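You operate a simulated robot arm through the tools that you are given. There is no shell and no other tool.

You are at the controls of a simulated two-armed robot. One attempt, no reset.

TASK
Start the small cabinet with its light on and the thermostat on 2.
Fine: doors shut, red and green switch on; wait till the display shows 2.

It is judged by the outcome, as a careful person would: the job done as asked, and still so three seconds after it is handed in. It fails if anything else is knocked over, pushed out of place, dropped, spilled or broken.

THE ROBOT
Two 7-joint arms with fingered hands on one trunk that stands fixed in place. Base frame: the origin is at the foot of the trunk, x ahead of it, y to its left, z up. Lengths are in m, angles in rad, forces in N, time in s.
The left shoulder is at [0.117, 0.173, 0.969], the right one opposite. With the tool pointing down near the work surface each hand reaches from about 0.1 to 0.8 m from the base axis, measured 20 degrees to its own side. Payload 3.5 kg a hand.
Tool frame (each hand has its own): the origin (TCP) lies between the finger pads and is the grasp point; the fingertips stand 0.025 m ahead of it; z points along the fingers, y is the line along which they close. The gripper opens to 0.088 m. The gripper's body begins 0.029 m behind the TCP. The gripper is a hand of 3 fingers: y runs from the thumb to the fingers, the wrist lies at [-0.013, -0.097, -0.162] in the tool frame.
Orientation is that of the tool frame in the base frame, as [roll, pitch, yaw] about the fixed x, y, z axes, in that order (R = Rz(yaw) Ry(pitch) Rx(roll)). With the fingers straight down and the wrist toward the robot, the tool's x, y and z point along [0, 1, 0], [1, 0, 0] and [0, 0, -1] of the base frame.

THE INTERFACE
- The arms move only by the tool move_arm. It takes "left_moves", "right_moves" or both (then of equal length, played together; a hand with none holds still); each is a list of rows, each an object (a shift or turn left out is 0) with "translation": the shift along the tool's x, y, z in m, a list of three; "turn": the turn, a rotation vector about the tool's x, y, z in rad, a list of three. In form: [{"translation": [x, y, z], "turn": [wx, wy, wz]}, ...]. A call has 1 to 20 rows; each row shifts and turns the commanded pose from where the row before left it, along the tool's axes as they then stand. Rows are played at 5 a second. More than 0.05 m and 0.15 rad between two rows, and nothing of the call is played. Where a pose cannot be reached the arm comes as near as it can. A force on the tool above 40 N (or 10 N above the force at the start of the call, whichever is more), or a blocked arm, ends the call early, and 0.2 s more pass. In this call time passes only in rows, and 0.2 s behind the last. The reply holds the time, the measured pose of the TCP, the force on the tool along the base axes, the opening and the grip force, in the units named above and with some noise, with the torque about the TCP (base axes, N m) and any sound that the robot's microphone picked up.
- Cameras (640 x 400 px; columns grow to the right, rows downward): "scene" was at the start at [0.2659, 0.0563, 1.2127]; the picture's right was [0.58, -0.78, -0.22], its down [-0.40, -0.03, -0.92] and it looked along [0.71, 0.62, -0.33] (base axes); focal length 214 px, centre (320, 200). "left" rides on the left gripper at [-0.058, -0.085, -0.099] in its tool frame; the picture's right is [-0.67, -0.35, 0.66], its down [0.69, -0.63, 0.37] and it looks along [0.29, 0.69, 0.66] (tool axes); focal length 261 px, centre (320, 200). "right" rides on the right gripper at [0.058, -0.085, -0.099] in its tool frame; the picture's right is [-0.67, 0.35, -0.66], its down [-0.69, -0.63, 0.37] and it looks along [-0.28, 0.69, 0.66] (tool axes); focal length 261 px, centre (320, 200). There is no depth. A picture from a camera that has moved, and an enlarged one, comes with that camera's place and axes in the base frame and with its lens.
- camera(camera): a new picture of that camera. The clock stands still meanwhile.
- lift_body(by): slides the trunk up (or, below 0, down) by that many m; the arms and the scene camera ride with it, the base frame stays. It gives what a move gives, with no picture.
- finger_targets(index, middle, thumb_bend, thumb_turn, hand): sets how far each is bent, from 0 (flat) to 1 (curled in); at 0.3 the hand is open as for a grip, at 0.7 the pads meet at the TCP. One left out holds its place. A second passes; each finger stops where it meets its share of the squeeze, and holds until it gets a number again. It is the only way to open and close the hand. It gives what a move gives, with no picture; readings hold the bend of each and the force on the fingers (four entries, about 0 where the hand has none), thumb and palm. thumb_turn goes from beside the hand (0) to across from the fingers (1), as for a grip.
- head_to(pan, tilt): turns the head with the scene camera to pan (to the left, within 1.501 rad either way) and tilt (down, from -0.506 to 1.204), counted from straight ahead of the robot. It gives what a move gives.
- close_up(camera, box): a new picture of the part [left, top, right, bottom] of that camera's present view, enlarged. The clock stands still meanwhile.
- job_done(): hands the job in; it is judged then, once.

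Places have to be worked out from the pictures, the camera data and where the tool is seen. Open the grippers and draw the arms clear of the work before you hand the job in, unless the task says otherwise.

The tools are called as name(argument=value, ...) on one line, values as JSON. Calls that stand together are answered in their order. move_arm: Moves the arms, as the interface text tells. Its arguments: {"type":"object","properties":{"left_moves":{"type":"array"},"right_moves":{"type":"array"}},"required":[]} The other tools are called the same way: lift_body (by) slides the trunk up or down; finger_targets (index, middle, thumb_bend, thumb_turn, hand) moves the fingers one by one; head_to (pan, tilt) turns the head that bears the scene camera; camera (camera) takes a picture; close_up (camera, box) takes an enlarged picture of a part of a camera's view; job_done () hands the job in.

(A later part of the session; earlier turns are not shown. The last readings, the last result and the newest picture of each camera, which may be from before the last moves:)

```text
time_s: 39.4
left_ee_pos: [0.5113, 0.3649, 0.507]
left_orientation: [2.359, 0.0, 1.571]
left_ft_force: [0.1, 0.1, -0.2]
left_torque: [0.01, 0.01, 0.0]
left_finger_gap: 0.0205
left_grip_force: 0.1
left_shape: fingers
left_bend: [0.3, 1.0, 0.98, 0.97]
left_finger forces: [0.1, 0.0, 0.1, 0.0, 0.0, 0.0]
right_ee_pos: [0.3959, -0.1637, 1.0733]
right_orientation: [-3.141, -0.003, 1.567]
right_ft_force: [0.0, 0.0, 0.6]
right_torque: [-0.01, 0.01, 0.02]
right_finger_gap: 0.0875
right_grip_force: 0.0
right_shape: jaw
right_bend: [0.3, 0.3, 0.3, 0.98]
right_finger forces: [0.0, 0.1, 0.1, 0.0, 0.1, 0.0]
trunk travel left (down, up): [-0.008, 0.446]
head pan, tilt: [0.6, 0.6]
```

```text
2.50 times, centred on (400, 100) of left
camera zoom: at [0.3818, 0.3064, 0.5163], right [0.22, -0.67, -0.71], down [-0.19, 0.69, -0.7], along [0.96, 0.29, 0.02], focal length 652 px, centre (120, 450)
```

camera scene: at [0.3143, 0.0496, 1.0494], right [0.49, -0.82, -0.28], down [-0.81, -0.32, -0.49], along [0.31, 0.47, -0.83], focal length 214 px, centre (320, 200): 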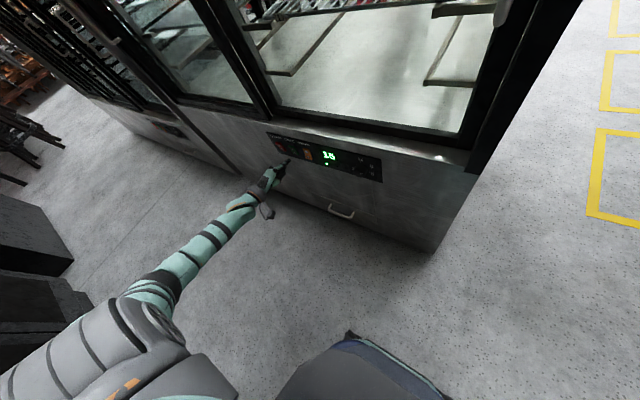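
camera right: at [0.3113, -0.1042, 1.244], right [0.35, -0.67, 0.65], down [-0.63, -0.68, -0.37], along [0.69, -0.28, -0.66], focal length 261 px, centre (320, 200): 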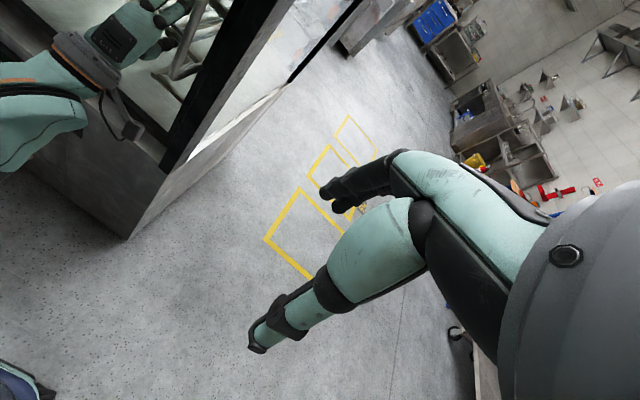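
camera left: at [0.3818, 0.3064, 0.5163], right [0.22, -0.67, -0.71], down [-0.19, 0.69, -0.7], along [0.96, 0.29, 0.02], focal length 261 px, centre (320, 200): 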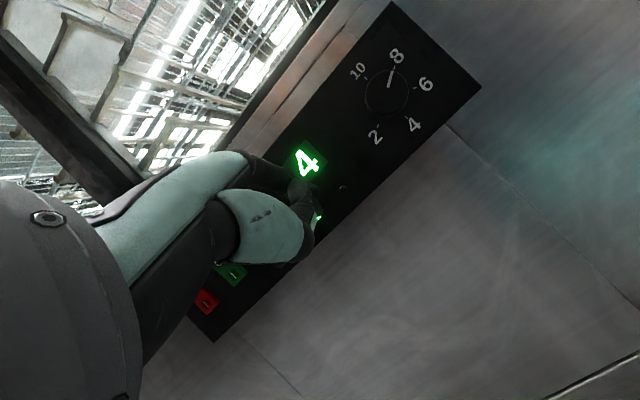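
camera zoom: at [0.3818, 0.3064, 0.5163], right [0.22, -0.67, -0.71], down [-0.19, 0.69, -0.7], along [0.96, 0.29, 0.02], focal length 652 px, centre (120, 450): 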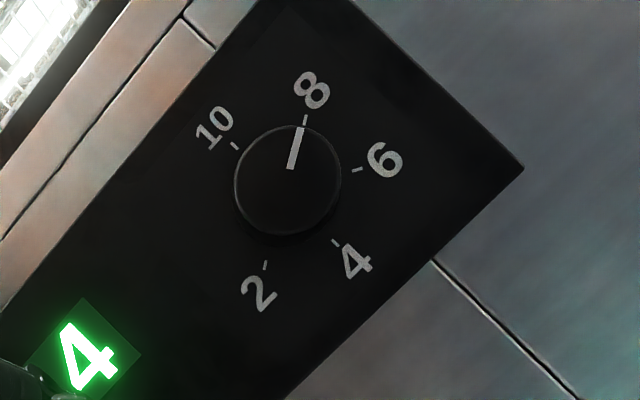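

The pointer stands on 8; the scale runs clockwise 10-8-6-4-2, so I must turn it about 190° clockwise to 2 in a few grips. Knob face is about (0.618, 0.271, 0.544), about 4 cm across. I back off, open the hand and point it straight forward.

move_arm(left_moves=[{"translation": [0, -0.0177, -0.0177]}, {"translation": [0, -0.0177, -0.0177]}, {"turn": [-0.131, 0, 0]}, {"turn": [-0.131, 0, 0]}, {"turn": [-0.131, 0, 0]}, {"turn": [-0.131, 0, 0]}, {"turn": [-0.131, 0, 0]}, {"turn": [-0.133, 0, 0]}])

finger_targets(hand="left", index=0.3, middle=0.3, thumb_bend=0.3, thumb_turn=0.98)

camera(camera="scene")

```text
time_s: 41.2
left_ee_pos: [0.4628, 0.3647, 0.5072]
left_orientation: [1.568, 0.001, 1.572]
left_ft_force: [0.5, -0.1, -0.2]
left_torque: [0.0, -0.02, -0.02]
left_finger_gap: 0.0206
left_grip_force: 0.0
left_shape: fingers
left_bend: [0.3, 1.0, 0.98, 0.97]
left_finger forces: [0.0, 0.1, 0.0, 0.0, 0.0, 0.0]
right_ee_pos: [0.3965, -0.1629, 1.0731]
right_orientation: [-3.14, -0.002, 1.568]
right_ft_force: [-0.6, -0.4, 0.2]
right_torque: [-0.03, 0.01, 0.01]
right_finger_gap: 0.0877
right_grip_force: 0.1
right_shape: jaw
right_bend: [0.3, 0.3, 0.3, 0.98]
right_finger forces: [0.1, 0.0, 0.0, 0.0, 0.0, 0.0]
trunk travel left (down, up): [-0.008, 0.446]
head pan, tilt: [0.6, 0.6]
```

```text
time_s: 42.2
left_ee_pos: [0.4624, 0.3648, 0.5074]
left_orientation: [1.569, 0.002, 1.572]
left_ft_force: [1.0, -0.6, -0.6]
left_torque: [-0.03, -0.04, -0.03]
left_finger_gap: 0.0848
left_grip_force: 0.0
left_shape: fingers
left_bend: [0.3, 0.3, 0.3, 0.96]
left_finger forces: [0.1, 0.1, 0.0, 0.0, 0.0, 0.0]
right_ee_pos: [0.3969, -0.1631, 1.0742]
right_orientation: [3.141, -0.001, 1.568]
right_ft_force: [0.7, 1.0, -0.3]
right_torque: [0.0, 0.0, -0.01]
right_finger_gap: 0.0876
right_grip_force: 0.1
right_shape: jaw
right_bend: [0.3, 0.3, 0.3, 0.98]
right_finger forces: [0.0, 0.0, 0.0, 0.0, 0.0, 0.0]
trunk travel left (down, up): [-0.008, 0.446]
head pan, tilt: [0.6, 0.6]
```

```text
taken
camera scene: at [0.3143, 0.0496, 1.0493], right [0.49, -0.82, -0.28], down [-0.81, -0.32, -0.48], along [0.31, 0.47, -0.83], focal length 214 px, centre (320, 200)
```

scene: 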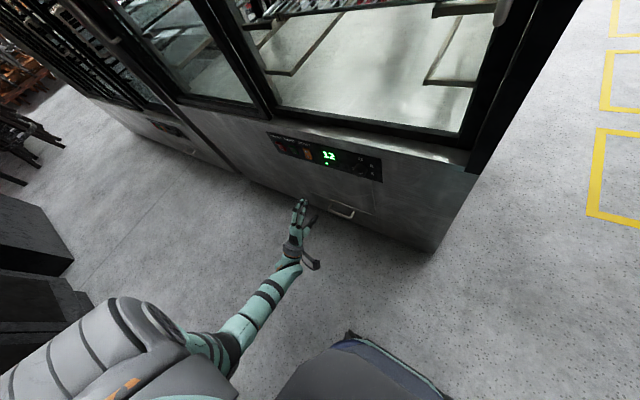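

Display is 12 and the hand is open, pointing forward. I move it in front of the knob and pre-roll it 0.6 rad counter-clockwise to gain turning range.

move_arm(left_moves=[{"translation": [-0.0313, 0.0123, 0.02]}, {"translation": [-0.0313, 0.0123, 0.02]}, {"translation": [-0.0313, 0.0123, 0.02]}, {"turn": [0, 0, -0.15]}, {"turn": [0, 0, -0.15]}, {"turn": [0, 0, -0.15]}, {"turn": [0, 0, -0.15]}])

head_to(pan=0.4, tilt=0.7)

camera(camera="scene")

camera(camera="left")

```text
time_s: 43.8
left_ee_pos: [0.5219, 0.2703, 0.5441]
left_orientation: [1.569, 0.601, 1.569]
left_ft_force: [0.2, 0.5, 0.6]
left_torque: [0.01, 0.03, -0.03]
left_finger_gap: 0.0848
left_grip_force: 0.1
left_shape: fingers
left_bend: [0.3, 0.3, 0.3, 0.96]
left_finger forces: [0.0, 0.1, 0.0, 0.1, 0.0, 0.0]
right_ee_pos: [0.3963, -0.1618, 1.0743]
right_orientation: [-3.14, -0.001, 1.566]
right_ft_force: [0.3, -0.2, -0.1]
right_torque: [-0.05, -0.02, 0.0]
right_finger_gap: 0.0877
right_grip_force: 0.0
right_shape: jaw
right_bend: [0.3, 0.3, 0.3, 0.98]
right_finger forces: [0.0, 0.0, 0.1, 0.1, 0.0, 0.1]
trunk travel left (down, up): [-0.008, 0.446]
head pan, tilt: [0.6, 0.6]
```

```text
time_s: 44.5
left_ee_pos: [0.522, 0.2711, 0.5449]
left_orientation: [1.569, 0.6, 1.568]
left_ft_force: [-0.9, 0.6, 0.4]
left_torque: [0.01, -0.01, 0.01]
left_finger_gap: 0.0849
left_grip_force: 0.1
left_shape: fingers
left_bend: [0.3, 0.3, 0.3, 0.96]
left_finger forces: [0.0, 0.0, 0.0, 0.0, 0.0, 0.0]
right_ee_pos: [0.3968, -0.1637, 1.0747]
right_orientation: [-3.139, -0.002, 1.568]
right_ft_force: [0.0, -0.5, 0.4]
right_torque: [0.0, 0.01, 0.02]
right_finger_gap: 0.0876
right_grip_force: 0.0
right_shape: jaw
right_bend: [0.3, 0.3, 0.3, 0.98]
right_finger forces: [0.0, 0.0, 0.0, 0.1, 0.0, 0.0]
trunk travel left (down, up): [-0.008, 0.446]
head pan, tilt: [0.4, 0.7]
```

```text
taken
camera scene: at [0.3146, 0.0327, 1.0392], right [0.34, -0.92, -0.19], down [-0.89, -0.25, -0.37], along [0.29, 0.3, -0.91], focal length 214 px, centre (320, 200)
```

scene: 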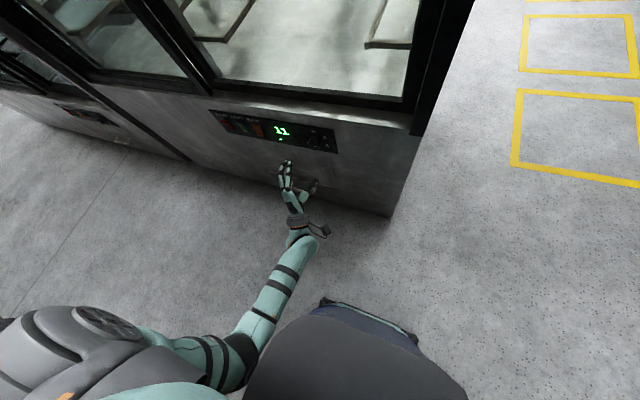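

```text
taken
camera left: at [0.4222, 0.1751, 0.5068], right [0.66, -0.75, 0.09], down [0.37, 0.21, -0.91], along [0.66, 0.63, 0.41], focal length 261 px, centre (320, 200)
```

left: 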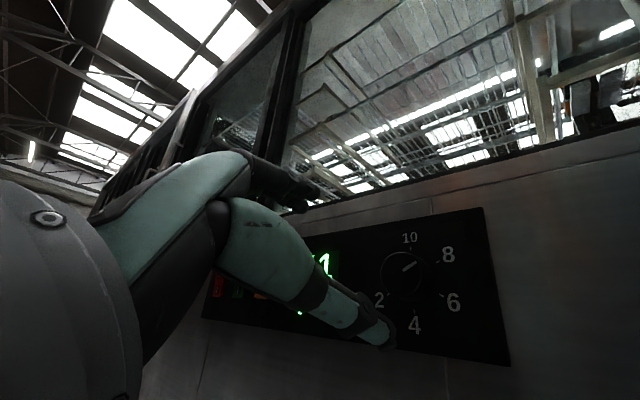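

In this view the knob face centre works out at (0.618, 0.268, 0.544), in line with the hand axis. I advance 8 cm so the open fingers surround the knob.

move_arm(left_moves=[{"translation": [0, 0, 0.03]}, {"translation": [0, 0, 0.03]}, {"translation": [0, 0, 0.015]}, {"translation": [0, 0, 0.008]}])

camera(camera="left")

close_up(camera="scene", box=[240, 100, 360, 200])

```text
time_s: 45.5
left_ee_pos: [0.6045, 0.2702, 0.5453]
left_orientation: [1.57, 0.6, 1.573]
left_ft_force: [1.3, 0.2, -0.6]
left_torque: [0.01, -0.01, -0.01]
left_finger_gap: 0.0848
left_grip_force: 0.1
left_shape: fingers
left_bend: [0.3, 0.3, 0.3, 0.96]
left_finger forces: [0.1, 0.0, 0.0, 0.1, 0.0, 0.0]
right_ee_pos: [0.3968, -0.1636, 1.0743]
right_orientation: [-3.139, -0.002, 1.568]
right_ft_force: [0.1, -0.5, 0.0]
right_torque: [-0.03, -0.02, 0.03]
right_finger_gap: 0.0873
right_grip_force: 0.1
right_shape: jaw
right_bend: [0.3, 0.3, 0.3, 0.98]
right_finger forces: [0.0, 0.0, 0.0, 0.1, 0.0, 0.0]
trunk travel left (down, up): [-0.008, 0.446]
head pan, tilt: [0.4, 0.7]
```

```text
taken
camera left: at [0.505, 0.1744, 0.5071], right [0.66, -0.75, 0.09], down [0.37, 0.21, -0.91], along [0.66, 0.63, 0.41], focal length 261 px, centre (320, 200)
```

left: 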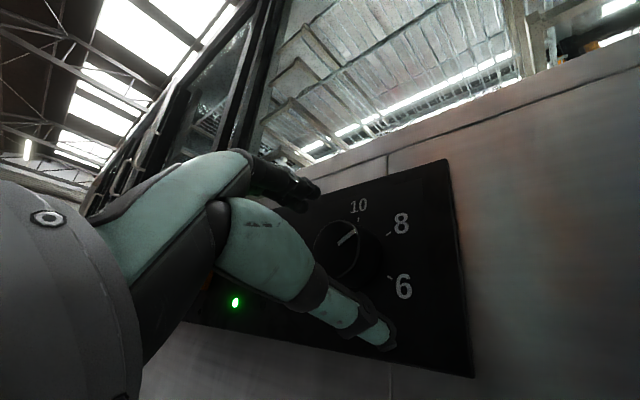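

```text
4.00 times, centred on (300, 150) of scene
camera zoom: at [0.3147, 0.0327, 1.0391], right [0.34, -0.92, -0.19], down [-0.89, -0.25, -0.37], along [0.29, 0.3, -0.91], focal length 858 px, centre (400, 400)
```

zoom: 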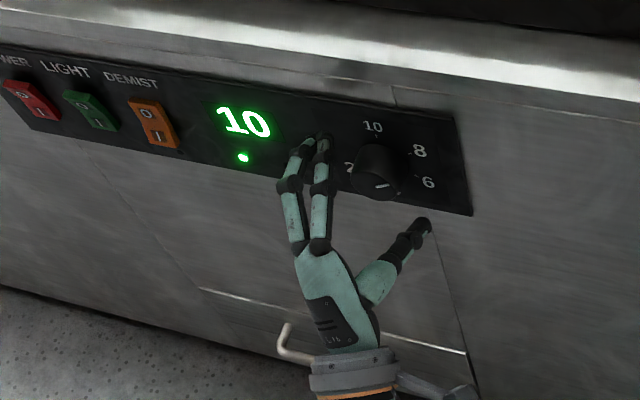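

The fingers straddle the knob (fingers up-left, thumb lower-right). I close them on it.

finger_targets(hand="left", index=0.6, middle=0.6, thumb_bend=0.6)

camera(camera="left")

close_up(camera="scene", box=[240, 100, 360, 200])

```text
time_s: 46.5
left_ee_pos: [0.6049, 0.2709, 0.5454]
left_orientation: [1.57, 0.6, 1.574]
left_ft_force: [0.2, 1.7, 0.9]
left_torque: [0.01, -0.01, 0.0]
left_finger_gap: 0.0292
left_grip_force: 3.2
left_shape: fingers
left_bend: [0.56, 0.58, 0.56, 0.99]
left_finger forces: [2.6, 1.7, 0.1, 0.1, 2.6, 0.1]
right_ee_pos: [0.3973, -0.1642, 1.0734]
right_orientation: [-3.141, -0.001, 1.568]
right_ft_force: [-0.1, 0.4, -0.8]
right_torque: [-0.02, -0.03, -0.02]
right_finger_gap: 0.0874
right_grip_force: 0.0
right_shape: jaw
right_bend: [0.3, 0.3, 0.3, 0.98]
right_finger forces: [0.0, 0.1, 0.0, 0.0, 0.1, 0.1]
trunk travel left (down, up): [-0.008, 0.446]
head pan, tilt: [0.4, 0.7]
```

```text
taken
camera left: at [0.5048, 0.1744, 0.5073], right [0.66, -0.75, 0.09], down [0.37, 0.21, -0.91], along [0.66, 0.63, 0.41], focal length 261 px, centre (320, 200)
```

left: 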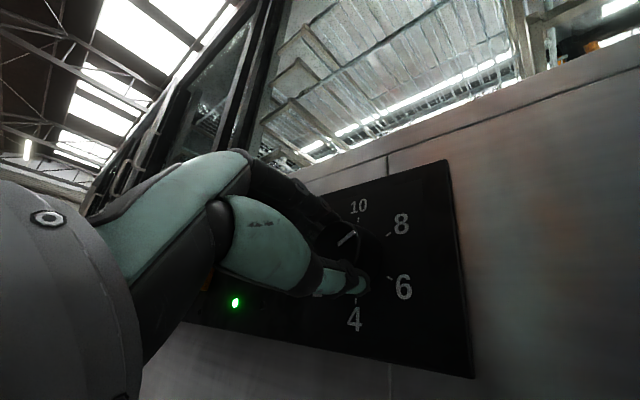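

```text
4.00 times, centred on (300, 150) of scene
camera zoom: at [0.3145, 0.0327, 1.0392], right [0.34, -0.92, -0.19], down [-0.89, -0.25, -0.37], along [0.29, 0.3, -0.91], focal length 858 px, centre (400, 400)
```

zoom: 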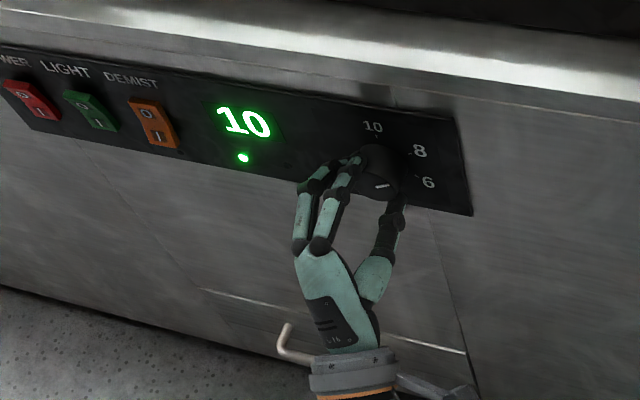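

All three digits touch the knob (about 3 N). I squeeze a bit more, then roll clockwise 0.6 rad as a first test.

finger_targets(hand="left", index=0.68, middle=0.68, thumb_bend=0.68)

move_arm(left_moves=[{"turn": [0, 0, 0.15]}, {"turn": [0, 0, 0.15]}, {"turn": [0, 0, 0.15]}, {"turn": [0, 0, 0.15]}])

close_up(camera="scene", box=[240, 100, 360, 200])

camera(camera="left")

```text
time_s: 47.5
left_ee_pos: [0.6039, 0.2699, 0.5458]
left_orientation: [1.568, 0.601, 1.571]
left_ft_force: [0.8, 4.6, 4.3]
left_torque: [-0.04, -0.13, 0.12]
left_finger_gap: 0.0271
left_grip_force: 11.3
left_shape: fingers
left_bend: [0.57, 0.61, 0.58, 0.99]
left_finger forces: [7.1, 6.5, 0.0, 0.0, 7.7, 0.0]
right_ee_pos: [0.3957, -0.1644, 1.0734]
right_orientation: [-3.139, -0.001, 1.567]
right_ft_force: [0.4, 0.6, -0.2]
right_torque: [0.01, 0.01, 0.01]
right_finger_gap: 0.0875
right_grip_force: 0.0
right_shape: jaw
right_bend: [0.3, 0.3, 0.3, 0.98]
right_finger forces: [0.1, 0.0, 0.1, 0.0, 0.0, 0.0]
trunk travel left (down, up): [-0.008, 0.446]
head pan, tilt: [0.4, 0.7]
```

```text
time_s: 48.5
left_ee_pos: [0.6037, 0.2706, 0.5449]
left_orientation: [1.57, 0.0, 1.57]
left_ft_force: [2.3, 2.2, 6.7]
left_torque: [0.0, -0.14, 0.04]
left_finger_gap: 0.0271
left_grip_force: 11.0
left_shape: fingers
left_bend: [0.57, 0.61, 0.58, 0.99]
left_finger forces: [7.1, 6.4, 0.1, 0.0, 8.0, 0.0]
right_ee_pos: [0.3948, -0.1633, 1.0731]
right_orientation: [-3.138, -0.003, 1.568]
right_ft_force: [0.5, 2.0, -0.2]
right_torque: [-0.02, -0.02, 0.02]
right_finger_gap: 0.0875
right_grip_force: 0.1
right_shape: jaw
right_bend: [0.3, 0.3, 0.3, 0.98]
right_finger forces: [0.0, 0.0, 0.1, 0.0, 0.1, 0.0]
trunk travel left (down, up): [-0.008, 0.446]
head pan, tilt: [0.4, 0.7]
```

```text
4.00 times, centred on (300, 150) of scene
camera zoom: at [0.3141, 0.0324, 1.0394], right [0.34, -0.92, -0.19], down [-0.89, -0.25, -0.37], along [0.29, 0.3, -0.91], focal length 858 px, centre (400, 400)
```

zoom: 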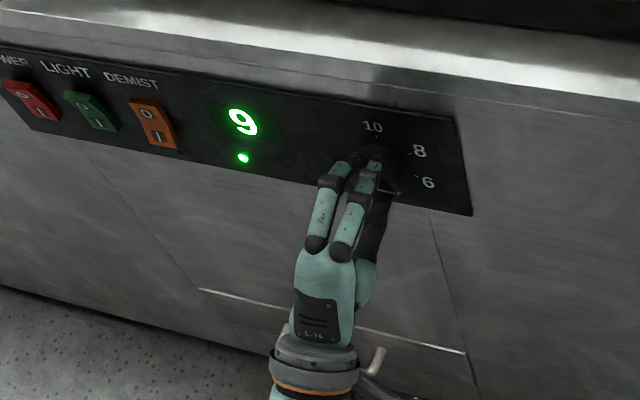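

```text
taken
camera left: at [0.5045, 0.2124, 0.4602], right [0.66, -0.67, -0.35], down [0.37, 0.69, -0.63], along [0.66, 0.28, 0.7], focal length 261 px, centre (320, 200)
```

left: 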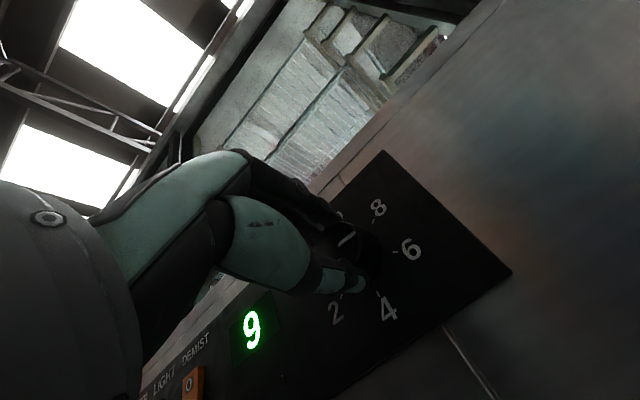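

The pointer stays fixed relative to the hand while the dial rotated, so the knob turns with the grip. I continue clockwise.

move_arm(left_moves=[{"turn": [0, 0, 0.15]}, {"turn": [0, 0, 0.15]}, {"turn": [0, 0, 0.15]}, {"turn": [0, 0, 0.15]}, {"turn": [0, 0, 0.15]}, {"turn": [0, 0, 0.15]}, {"turn": [0, 0, 0.15]}])

camera(camera="left")

camera(camera="scene")

```text
time_s: 50.1
left_ee_pos: [0.6043, 0.2702, 0.5457]
left_orientation: [1.568, -1.053, 1.575]
left_ft_force: [2.2, -4.1, 6.2]
left_torque: [0.01, -0.16, -0.13]
left_finger_gap: 0.027
left_grip_force: 10.4
left_shape: fingers
left_bend: [0.57, 0.6, 0.59, 0.99]
left_finger forces: [7.1, 7.5, 0.0, 0.0, 7.3, 0.0]
right_ee_pos: [0.3953, -0.1641, 1.0728]
right_orientation: [-3.139, -0.004, 1.566]
right_ft_force: [-0.4, 0.0, -0.5]
right_torque: [-0.02, 0.0, 0.0]
right_finger_gap: 0.0876
right_grip_force: 0.0
right_shape: jaw
right_bend: [0.3, 0.3, 0.3, 0.98]
right_finger forces: [0.1, 0.0, 0.0, 0.0, 0.1, 0.0]
trunk travel left (down, up): [-0.008, 0.446]
head pan, tilt: [0.4, 0.7]
```

```text
taken
camera left: at [0.5041, 0.3148, 0.4524], right [0.66, -0.03, -0.75], down [0.36, 0.89, 0.28], along [0.66, -0.46, 0.59], focal length 261 px, centre (320, 200)
```

left: 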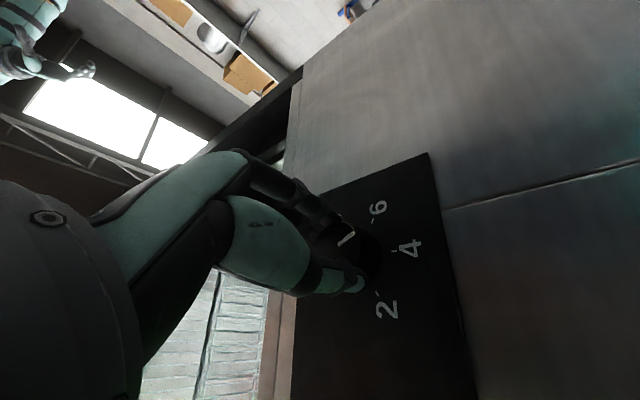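

```text
taken
camera scene: at [0.3141, 0.0319, 1.0394], right [0.34, -0.92, -0.19], down [-0.89, -0.25, -0.37], along [0.29, 0.3, -0.91], focal length 214 px, centre (320, 200)
```

scene: 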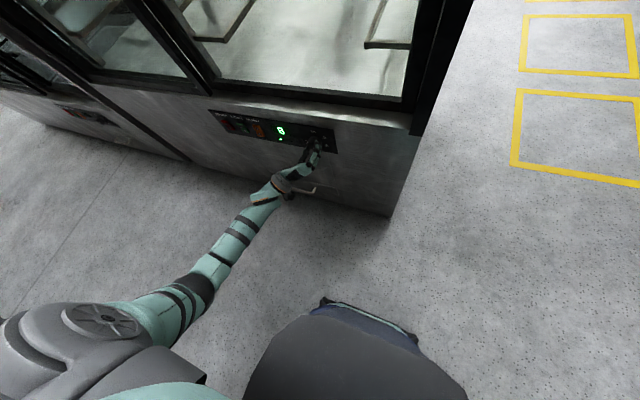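

Turned about 95° so far with no slip. I continue another 1.05 rad clockwise.

move_arm(left_moves=[{"turn": [0, 0, 0.15]}, {"turn": [0, 0, 0.15]}, {"turn": [0, 0, 0.15]}, {"turn": [0, 0, 0.15]}, {"turn": [0, 0, 0.15]}, {"turn": [0, 0, 0.15]}, {"turn": [0, 0, 0.15]}])

camera(camera="left")

close_up(camera="left", box=[290, 160, 450, 320])

camera(camera="scene")

```text
time_s: 51.7
left_ee_pos: [0.6044, 0.2704, 0.5459]
left_orientation: [-1.569, -1.043, -1.57]
left_ft_force: [-2.7, -9.2, -1.7]
left_torque: [-0.01, 0.04, -0.22]
left_finger_gap: 0.0272
left_grip_force: 11.7
left_shape: fingers
left_bend: [0.57, 0.6, 0.59, 0.99]
left_finger forces: [8.0, 8.6, 0.0, 0.1, 7.4, 0.0]
right_ee_pos: [0.3963, -0.1638, 1.0736]
right_orientation: [-3.138, -0.004, 1.566]
right_ft_force: [0.0, 0.4, -0.9]
right_torque: [0.01, 0.04, -0.03]
right_finger_gap: 0.0877
right_grip_force: 0.0
right_shape: jaw
right_bend: [0.3, 0.3, 0.3, 0.98]
right_finger forces: [0.1, 0.0, 0.1, 0.1, 0.1, 0.1]
trunk travel left (down, up): [-0.008, 0.446]
head pan, tilt: [0.4, 0.7]
```

```text
taken
camera left: at [0.5045, 0.3727, 0.5378], right [0.66, 0.64, -0.4], down [0.37, 0.2, 0.91], along [0.66, -0.74, -0.1], focal length 261 px, centre (320, 200)
```

left: 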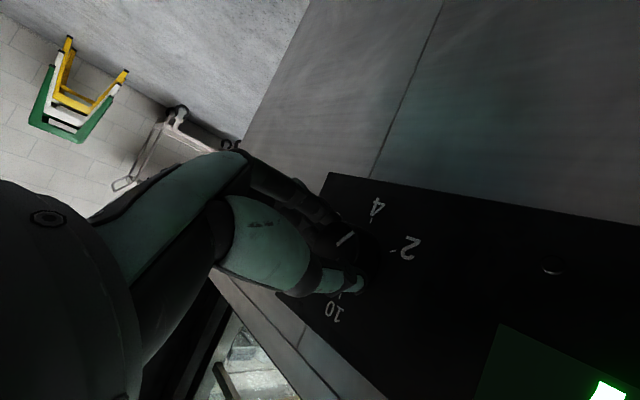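

```text
2.50 times, centred on (370, 240) of left
camera zoom: at [0.5045, 0.3727, 0.5378], right [0.66, 0.64, -0.4], down [0.37, 0.2, 0.91], along [0.66, -0.74, -0.1], focal length 652 px, centre (195, 100)
```

zoom: 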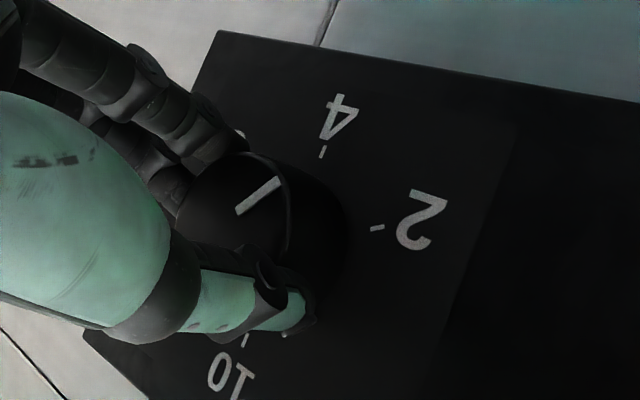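

```text
taken
camera scene: at [0.3147, 0.0319, 1.0391], right [0.34, -0.92, -0.19], down [-0.89, -0.25, -0.37], along [0.29, 0.3, -0.91], focal length 214 px, centre (320, 200)
```

scene: 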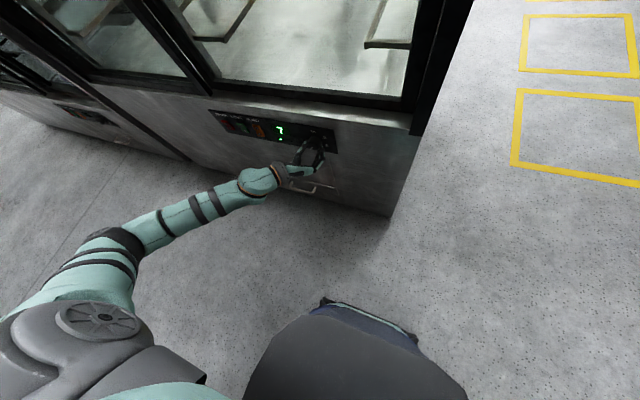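

The scale ticks are 60° apart (8 at 60°, 2 at 240°); the pointer now measures about 215°, so about 0.44 rad remains. I turn that much.

move_arm(left_moves=[{"turn": [0, 0, 0.15]}, {"turn": [0, 0, 0.15]}, {"turn": [0, 0, 0.13]}])

close_up(camera="left", box=[290, 160, 450, 320])

close_up(camera="scene", box=[200, 90, 360, 210])

```text
time_s: 52.5
left_ee_pos: [0.6049, 0.2716, 0.5455]
left_orientation: [-1.573, -0.613, -1.57]
left_ft_force: [-4.6, -7.2, -4.2]
left_torque: [-0.05, 0.15, -0.26]
left_finger_gap: 0.0271
left_grip_force: 11.9
left_shape: fingers
left_bend: [0.57, 0.6, 0.59, 1.0]
left_finger forces: [7.8, 8.6, 0.0, 0.1, 7.7, 0.0]
right_ee_pos: [0.3973, -0.164, 1.0731]
right_orientation: [-3.14, -0.004, 1.568]
right_ft_force: [0.0, -0.7, 0.2]
right_torque: [0.0, 0.0, 0.01]
right_finger_gap: 0.0876
right_grip_force: 0.1
right_shape: jaw
right_bend: [0.3, 0.3, 0.3, 0.98]
right_finger forces: [0.0, 0.1, 0.0, 0.1, 0.0, 0.0]
trunk travel left (down, up): [-0.008, 0.446]
head pan, tilt: [0.4, 0.7]
```

```text
2.50 times, centred on (370, 240) of left
camera zoom: at [0.5048, 0.3665, 0.5812], right [0.65, 0.75, -0.1], down [0.37, -0.2, 0.91], along [0.66, -0.63, -0.4], focal length 652 px, centre (195, 100)
```

zoom: 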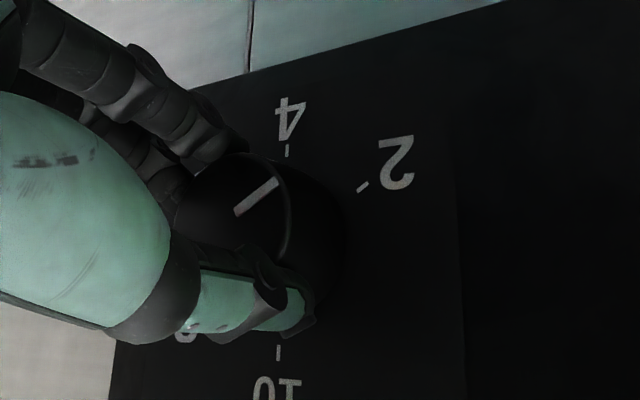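

```text
3.33 times, centred on (280, 150) of scene
camera zoom: at [0.3147, 0.0323, 1.0391], right [0.34, -0.92, -0.19], down [-0.89, -0.25, -0.37], along [0.29, 0.3, -0.91], focal length 715 px, centre (453, 367)
```

zoom: 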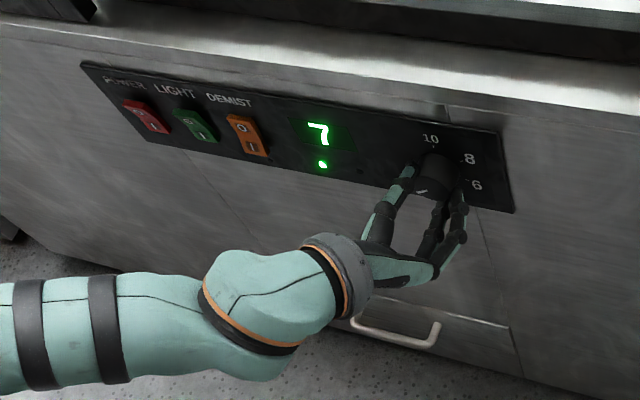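

The pointer measures about 241°, on the 2 mark, and the display reads 7 and falling. I open the fingers and draw straight back.

finger_targets(hand="left", index=0.3, middle=0.3, thumb_bend=0.3)

move_arm(left_moves=[{"translation": [0, 0, -0.03]}, {"translation": [0, 0, -0.04]}, {"translation": [0, 0, -0.04]}])

camera(camera="left")

close_up(camera="scene", box=[200, 90, 360, 210])

```text
time_s: 53.5
left_ee_pos: [0.6057, 0.2713, 0.5459]
left_orientation: [-1.57, -0.614, -1.569]
left_ft_force: [0.2, 0.8, 0.7]
left_torque: [0.03, 0.0, -0.04]
left_finger_gap: 0.0845
left_grip_force: 0.1
left_shape: fingers
left_bend: [0.3, 0.3, 0.3, 0.96]
left_finger forces: [0.0, 0.0, 0.0, 0.0, 0.0, 0.1]
right_ee_pos: [0.3958, -0.1632, 1.0725]
right_orientation: [-3.139, -0.002, 1.569]
right_ft_force: [-0.2, -0.2, -0.5]
right_torque: [0.02, 0.01, -0.02]
right_finger_gap: 0.0876
right_grip_force: 0.1
right_shape: jaw
right_bend: [0.3, 0.3, 0.3, 0.98]
right_finger forces: [0.1, 0.0, 0.1, 0.1, 0.1, 0.1]
trunk travel left (down, up): [-0.008, 0.446]
head pan, tilt: [0.4, 0.7]
```

```text
time_s: 54.3
left_ee_pos: [0.4957, 0.272, 0.5448]
left_orientation: [-1.568, -0.612, -1.571]
left_ft_force: [-0.5, -0.2, 0.0]
left_torque: [0.01, -0.04, 0.01]
left_finger_gap: 0.0846
left_grip_force: 0.0
left_shape: fingers
left_bend: [0.3, 0.3, 0.3, 0.96]
left_finger forces: [0.0, 0.0, 0.0, 0.0, 0.1, 0.0]
right_ee_pos: [0.3968, -0.1643, 1.0739]
right_orientation: [-3.14, -0.002, 1.567]
right_ft_force: [-0.1, -0.4, -1.4]
right_torque: [-0.02, 0.0, 0.01]
right_finger_gap: 0.0873
right_grip_force: 0.0
right_shape: jaw
right_bend: [0.3, 0.3, 0.3, 0.98]
right_finger forces: [0.0, 0.0, 0.0, 0.0, 0.0, 0.0]
trunk travel left (down, up): [-0.008, 0.446]
head pan, tilt: [0.4, 0.7]
```

```text
taken
camera left: at [0.3959, 0.3673, 0.5815], right [0.65, 0.75, -0.1], down [0.36, -0.2, 0.91], along [0.66, -0.63, -0.4], focal length 261 px, centre (320, 200)
```

left: 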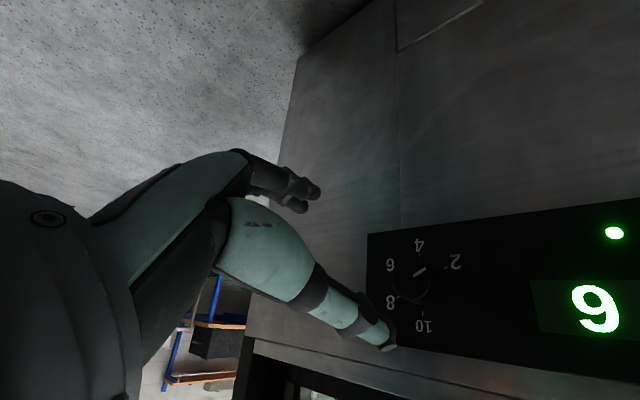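

```text
3.33 times, centred on (280, 150) of scene
camera zoom: at [0.3141, 0.0326, 1.0394], right [0.34, -0.92, -0.19], down [-0.89, -0.25, -0.37], along [0.29, 0.3, -0.91], focal length 715 px, centre (453, 367)
```

zoom: 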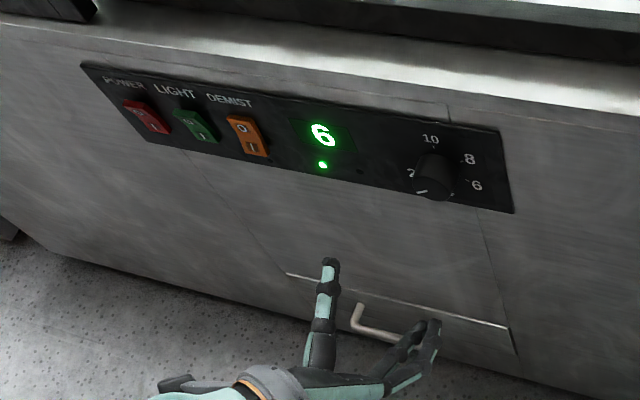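

The display reads 6. I zoom on the released knob to verify the pointer sits on 2.

close_up(camera="left", box=[370, 230, 470, 340])

close_up(camera="scene", box=[290, 115, 330, 145])

```text
3.64 times, centred on (420, 285) of left
camera zoom: at [0.3959, 0.3673, 0.5815], right [0.65, 0.75, -0.1], down [0.36, -0.2, 0.91], along [0.66, -0.63, -0.4], focal length 948 px, centre (-44, -109)
```

zoom: 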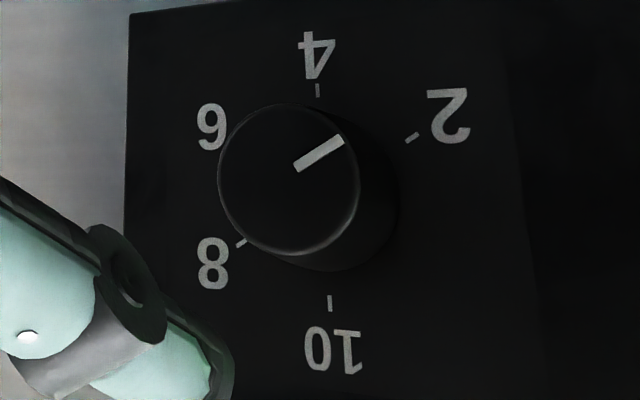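

```text
13.33 times, centred on (310, 130) of scene
camera zoom: at [0.3141, 0.0326, 1.0394], right [0.34, -0.92, -0.19], down [-0.89, -0.25, -0.37], along [0.29, 0.3, -0.91], focal length 2860 px, centre (453, 1133)
```

zoom: 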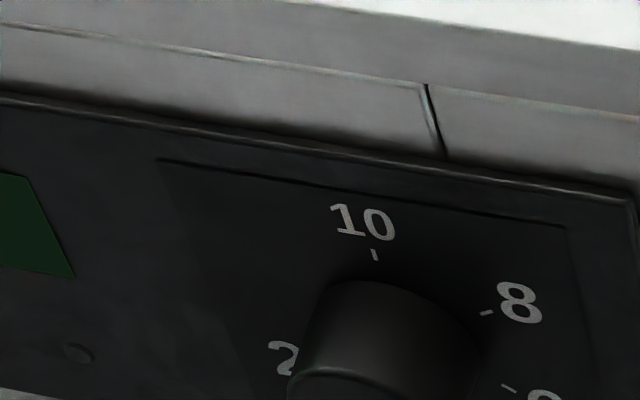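

The pointer line is parallel to the 2 tick. I draw the left hand further back from the cabinet and let time pass while it cools.

move_arm(left_moves=[{"translation": [0, 0, -0.04]}, {"translation": [0, 0, -0.04]}, {"translation": [0, 0, 0]}, {"translation": [0, 0, 0]}, {"translation": [0, 0, 0]}, {"translation": [0, 0, 0]}, {"translation": [0, 0, 0]}, {"translation": [0, 0, 0]}, {"translation": [0, 0, 0]}, {"translation": [0, 0, 0]}, {"translation": [0, 0, 0]}, {"translation": [0, 0, 0]}, {"translation": [0, 0, 0]}, {"translation": [0, 0, 0]}, {"translation": [0, 0, 0]}, {"translation": [0, 0, 0]}, {"translation": [0, 0, 0]}, {"translation": [0, 0, 0]}, {"translation": [0, 0, 0]}, {"translation": [0, 0, 0]}])

close_up(camera="scene", box=[200, 90, 360, 210])

```text
time_s: 58.5
left_ee_pos: [0.4152, 0.2718, 0.5438]
left_orientation: [-1.569, -0.615, -1.57]
left_ft_force: [0.2, -0.3, -0.5]
left_torque: [0.0, 0.01, -0.03]
left_finger_gap: 0.0844
left_grip_force: 0.0
left_shape: fingers
left_bend: [0.3, 0.3, 0.3, 0.96]
left_finger forces: [0.0, 0.0, 0.0, 0.0, 0.0, 0.0]
right_ee_pos: [0.3966, -0.1625, 1.0736]
right_orientation: [3.141, 0.0, 1.567]
right_ft_force: [-0.5, 0.4, -0.6]
right_torque: [0.03, 0.0, 0.02]
right_finger_gap: 0.088
right_grip_force: 0.0
right_shape: jaw
right_bend: [0.3, 0.3, 0.3, 0.98]
right_finger forces: [0.0, 0.0, 0.1, 0.1, 0.0, 0.0]
trunk travel left (down, up): [-0.008, 0.446]
head pan, tilt: [0.4, 0.7]
```

```text
3.33 times, centred on (280, 150) of scene
camera zoom: at [0.3146, 0.0327, 1.0392], right [0.34, -0.92, -0.19], down [-0.89, -0.25, -0.37], along [0.29, 0.3, -0.91], focal length 715 px, centre (453, 367)
```

zoom: 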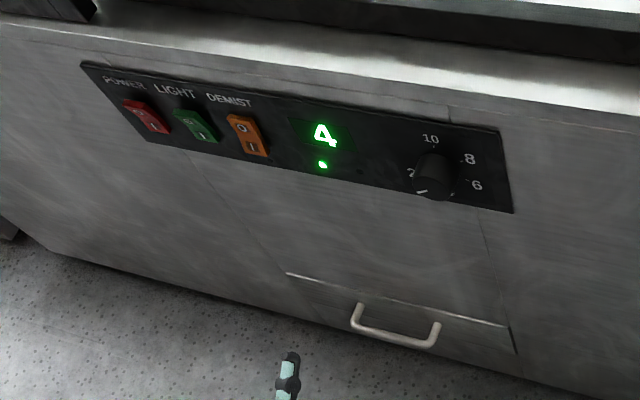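

The display is at 4 and the arm is clear. I keep waiting.

move_arm(left_moves=[{"translation": [0, 0, 0]}, {"translation": [0, 0, 0]}, {"translation": [0, 0, 0]}, {"translation": [0, 0, 0]}, {"translation": [0, 0, 0]}, {"translation": [0, 0, 0]}, {"translation": [0, 0, 0]}, {"translation": [0, 0, 0]}, {"translation": [0, 0, 0]}, {"translation": [0, 0, 0]}, {"translation": [0, 0, 0]}, {"translation": [0, 0, 0]}, {"translation": [0, 0, 0]}, {"translation": [0, 0, 0]}, {"translation": [0, 0, 0]}, {"translation": [0, 0, 0]}, {"translation": [0, 0, 0]}, {"translation": [0, 0, 0]}, {"translation": [0, 0, 0]}, {"translation": [0, 0, 0]}])

close_up(camera="scene", box=[200, 90, 360, 210])

```text
time_s: 62.7
left_ee_pos: [0.4154, 0.2702, 0.5436]
left_orientation: [-1.57, -0.615, -1.569]
left_ft_force: [-0.2, 0.1, -0.4]
left_torque: [-0.02, 0.02, -0.03]
left_finger_gap: 0.0846
left_grip_force: 0.0
left_shape: fingers
left_bend: [0.3, 0.3, 0.3, 0.96]
left_finger forces: [0.0, 0.1, 0.1, 0.0, 0.1, 0.0]
right_ee_pos: [0.3963, -0.1638, 1.0749]
right_orientation: [-3.14, -0.002, 1.567]
right_ft_force: [0.0, -0.5, 0.2]
right_torque: [0.04, -0.03, -0.02]
right_finger_gap: 0.0875
right_grip_force: 0.1
right_shape: jaw
right_bend: [0.3, 0.3, 0.3, 0.98]
right_finger forces: [0.1, 0.0, 0.0, 0.0, 0.0, 0.1]
trunk travel left (down, up): [-0.008, 0.446]
head pan, tilt: [0.4, 0.7]
```

```text
3.33 times, centred on (280, 150) of scene
camera zoom: at [0.3146, 0.0327, 1.0392], right [0.34, -0.92, -0.19], down [-0.89, -0.25, -0.37], along [0.29, 0.3, -0.91], focal length 715 px, centre (453, 367)
```

zoom: 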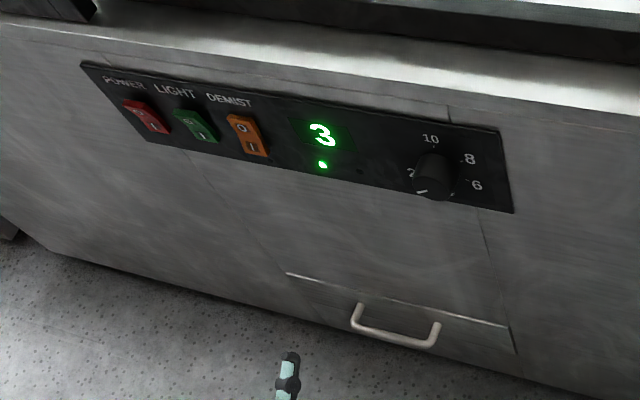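

Display 3 now; I wait further.

move_arm(left_moves=[{"translation": [0, 0, 0]}, {"translation": [0, 0, 0]}, {"translation": [0, 0, 0]}, {"translation": [0, 0, 0]}, {"translation": [0, 0, 0]}, {"translation": [0, 0, 0]}, {"translation": [0, 0, 0]}, {"translation": [0, 0, 0]}, {"translation": [0, 0, 0]}, {"translation": [0, 0, 0]}, {"translation": [0, 0, 0]}, {"translation": [0, 0, 0]}, {"translation": [0, 0, 0]}, {"translation": [0, 0, 0]}, {"translation": [0, 0, 0]}, {"translation": [0, 0, 0]}, {"translation": [0, 0, 0]}, {"translation": [0, 0, 0]}, {"translation": [0, 0, 0]}, {"translation": [0, 0, 0]}])

close_up(camera="scene", box=[200, 90, 360, 210])

```text
time_s: 66.9
left_ee_pos: [0.416, 0.2694, 0.5444]
left_orientation: [-1.571, -0.615, -1.569]
left_ft_force: [0.7, -0.4, 0.3]
left_torque: [0.0, 0.01, -0.02]
left_finger_gap: 0.0846
left_grip_force: 0.1
left_shape: fingers
left_bend: [0.3, 0.3, 0.3, 0.96]
left_finger forces: [0.1, 0.0, 0.1, 0.0, 0.1, 0.0]
right_ee_pos: [0.3959, -0.1641, 1.0743]
right_orientation: [-3.139, 0.0, 1.568]
right_ft_force: [-0.1, -0.9, -0.7]
right_torque: [0.0, 0.02, 0.0]
right_finger_gap: 0.0875
right_grip_force: 0.0
right_shape: jaw
right_bend: [0.3, 0.3, 0.3, 0.98]
right_finger forces: [0.0, 0.0, 0.0, 0.0, 0.0, 0.0]
trunk travel left (down, up): [-0.008, 0.446]
head pan, tilt: [0.4, 0.7]
```

```text
3.33 times, centred on (280, 150) of scene
camera zoom: at [0.3146, 0.0327, 1.0392], right [0.34, -0.92, -0.19], down [-0.89, -0.25, -0.37], along [0.29, 0.3, -0.91], focal length 715 px, centre (453, 367)
```

zoom: 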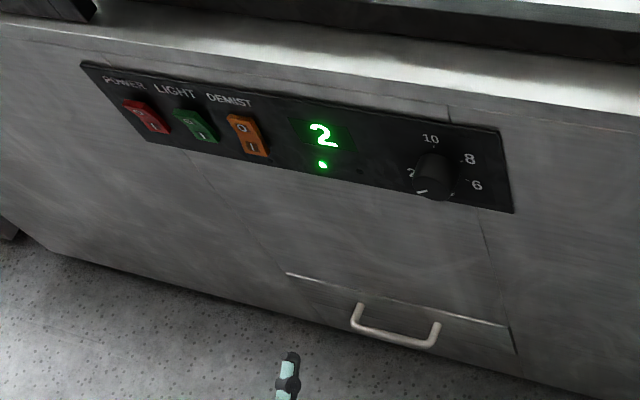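

The display shows 2. I look over the doors and light, and wait a few more seconds to be sure it holds at 2.

head_to(pan=0.5, tilt=0.0)

camera(camera="scene")

move_arm(left_moves=[{"translation": [0, 0, 0]}, {"translation": [0, 0, 0]}, {"translation": [0, 0, 0]}, {"translation": [0, 0, 0]}, {"translation": [0, 0, 0]}, {"translation": [0, 0, 0]}, {"translation": [0, 0, 0]}, {"translation": [0, 0, 0]}, {"translation": [0, 0, 0]}, {"translation": [0, 0, 0]}, {"translation": [0, 0, 0]}, {"translation": [0, 0, 0]}, {"translation": [0, 0, 0]}, {"translation": [0, 0, 0]}, {"translation": [0, 0, 0]}, {"translation": [0, 0, 0]}, {"translation": [0, 0, 0]}, {"translation": [0, 0, 0]}, {"translation": [0, 0, 0]}, {"translation": [0, 0, 0]}])

close_up(camera="scene", box=[220, 260, 380, 360])

close_up(camera="scene", box=[0, 0, 260, 280])

```text
time_s: 68.0
left_ee_pos: [0.4153, 0.2709, 0.5436]
left_orientation: [-1.569, -0.615, -1.573]
left_ft_force: [0.7, 0.0, 1.0]
left_torque: [0.04, 0.01, 0.0]
left_finger_gap: 0.0848
left_grip_force: 0.2
left_shape: fingers
left_bend: [0.3, 0.3, 0.3, 0.96]
left_finger forces: [0.1, 0.1, 0.1, 0.1, 0.0, 0.0]
right_ee_pos: [0.3955, -0.1625, 1.0734]
right_orientation: [-3.14, -0.003, 1.57]
right_ft_force: [-0.2, 0.3, -1.1]
right_torque: [-0.03, 0.01, -0.01]
right_finger_gap: 0.0875
right_grip_force: 0.0
right_shape: jaw
right_bend: [0.3, 0.3, 0.3, 0.98]
right_finger forces: [0.1, 0.1, 0.1, 0.1, 0.1, 0.0]
trunk travel left (down, up): [-0.008, 0.446]
head pan, tilt: [0.499, 0.0]
```

```text
taken
camera scene: at [0.3469, 0.0428, 1.0941], right [0.42, -0.88, -0.24], down [-0.5, 0.0, -0.87], along [0.76, 0.48, -0.44], focal length 214 px, centre (320, 200)
```

scene: 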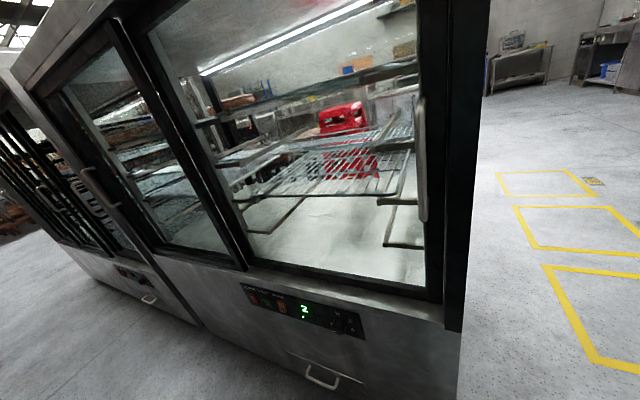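

```text
time_s: 72.2
left_ee_pos: [0.4164, 0.2705, 0.544]
left_orientation: [-1.569, -0.616, -1.572]
left_ft_force: [-0.3, 0.5, -0.5]
left_torque: [0.04, -0.01, 0.01]
left_finger_gap: 0.0844
left_grip_force: 0.0
left_shape: fingers
left_bend: [0.3, 0.3, 0.3, 0.96]
left_finger forces: [0.0, 0.0, 0.1, 0.1, 0.0, 0.1]
right_ee_pos: [0.3968, -0.1641, 1.0734]
right_orientation: [-3.14, -0.001, 1.568]
right_ft_force: [-0.5, -0.6, -0.7]
right_torque: [0.01, -0.02, 0.02]
right_finger_gap: 0.0873
right_grip_force: 0.1
right_shape: jaw
right_bend: [0.3, 0.3, 0.3, 0.98]
right_finger forces: [0.0, 0.1, 0.0, 0.0, 0.0, 0.0]
trunk travel left (down, up): [-0.008, 0.446]
head pan, tilt: [0.499, 0.0]
```

```text
4.00 times, centred on (300, 310) of scene
camera zoom: at [0.347, 0.0428, 1.0942], right [0.42, -0.88, -0.24], down [-0.5, 0.0, -0.87], along [0.76, 0.48, -0.44], focal length 858 px, centre (400, -240)
```

zoom: 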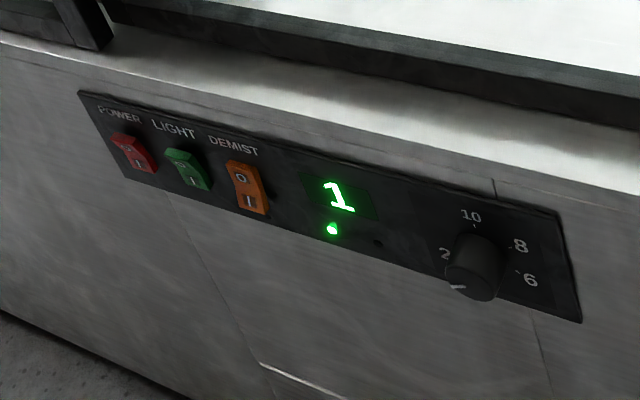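

```text
1.43 times, centred on (130, 140) of scene
camera zoom: at [0.347, 0.0428, 1.0942], right [0.42, -0.88, -0.24], down [-0.5, 0.0, -0.87], along [0.76, 0.48, -0.44], focal length 306 px, centre (591, 286)
```

zoom: 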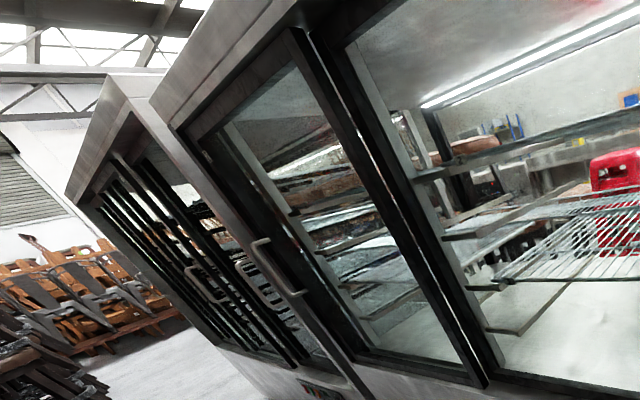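

It slipped on to 1 with the indicator still lit; this may be thermostat hysteresis or the knob lying slightly past 2. I watch how it develops.

move_arm(left_moves=[{"translation": [0, 0, 0]}, {"translation": [0, 0, 0]}, {"translation": [0, 0, 0]}, {"translation": [0, 0, 0]}, {"translation": [0, 0, 0]}, {"translation": [0, 0, 0]}, {"translation": [0, 0, 0]}, {"translation": [0, 0, 0]}, {"translation": [0, 0, 0]}, {"translation": [0, 0, 0]}])

close_up(camera="scene", box=[220, 260, 380, 360])

move_arm(left_moves=[{"translation": [0, 0, 0]}, {"translation": [0, 0, 0]}, {"translation": [0, 0, 0]}, {"translation": [0, 0, 0]}, {"translation": [0, 0, 0]}, {"translation": [0, 0, 0]}, {"translation": [0, 0, 0]}, {"translation": [0, 0, 0]}, {"translation": [0, 0, 0]}, {"translation": [0, 0, 0]}, {"translation": [0, 0, 0]}, {"translation": [0, 0, 0]}])

close_up(camera="scene", box=[220, 260, 380, 360])

```text
time_s: 74.4
left_ee_pos: [0.4163, 0.2708, 0.5432]
left_orientation: [-1.57, -0.613, -1.57]
left_ft_force: [-0.1, 0.0, -0.3]
left_torque: [0.01, 0.01, -0.01]
left_finger_gap: 0.0847
left_grip_force: 0.0
left_shape: fingers
left_bend: [0.3, 0.3, 0.3, 0.96]
left_finger forces: [0.0, 0.0, 0.0, 0.1, 0.0, 0.0]
right_ee_pos: [0.3973, -0.1635, 1.0741]
right_orientation: [-3.138, -0.001, 1.565]
right_ft_force: [-0.7, 0.6, 1.0]
right_torque: [-0.01, 0.03, 0.01]
right_finger_gap: 0.0881
right_grip_force: 0.0
right_shape: jaw
right_bend: [0.3, 0.3, 0.3, 0.98]
right_finger forces: [0.0, 0.0, 0.1, 0.0, 0.0, 0.1]
trunk travel left (down, up): [-0.008, 0.446]
head pan, tilt: [0.499, 0.0]
```

```text
4.00 times, centred on (300, 310) of scene
camera zoom: at [0.347, 0.0428, 1.0942], right [0.42, -0.88, -0.24], down [-0.5, 0.0, -0.87], along [0.76, 0.48, -0.44], focal length 858 px, centre (400, -240)
```

zoom: 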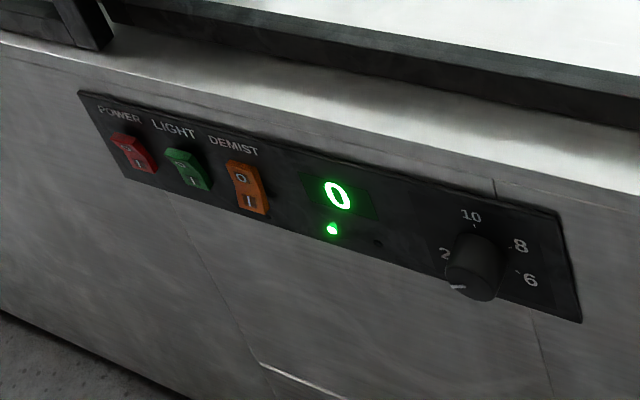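

```text
time_s: 77.0
left_ee_pos: [0.4153, 0.272, 0.5437]
left_orientation: [-1.569, -0.613, -1.573]
left_ft_force: [0.0, -0.7, -0.5]
left_torque: [0.01, -0.01, 0.0]
left_finger_gap: 0.0846
left_grip_force: 0.0
left_shape: fingers
left_bend: [0.3, 0.3, 0.3, 0.96]
left_finger forces: [0.0, 0.0, 0.0, 0.1, 0.0, 0.0]
right_ee_pos: [0.396, -0.1634, 1.073]
right_orientation: [-3.141, -0.003, 1.566]
right_ft_force: [-0.6, -0.5, -0.2]
right_torque: [0.02, 0.01, -0.01]
right_finger_gap: 0.0876
right_grip_force: 0.0
right_shape: jaw
right_bend: [0.3, 0.3, 0.3, 0.98]
right_finger forces: [0.0, 0.0, 0.0, 0.1, 0.0, 0.0]
trunk travel left (down, up): [-0.008, 0.446]
head pan, tilt: [0.499, 0.0]
```

```text
4.00 times, centred on (300, 310) of scene
camera zoom: at [0.347, 0.0428, 1.0942], right [0.42, -0.88, -0.24], down [-0.5, 0.0, -0.87], along [0.76, 0.48, -0.44], focal length 858 px, centre (400, -240)
```

zoom: 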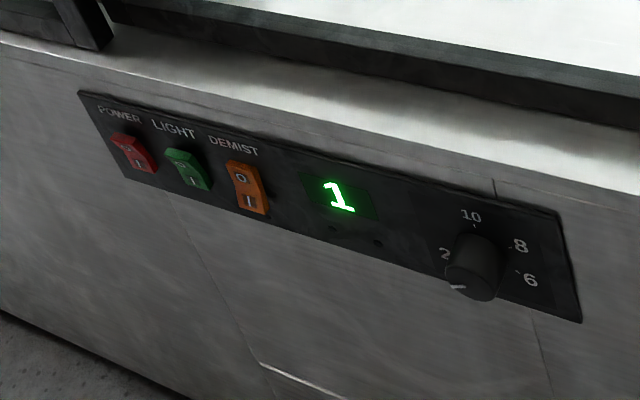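

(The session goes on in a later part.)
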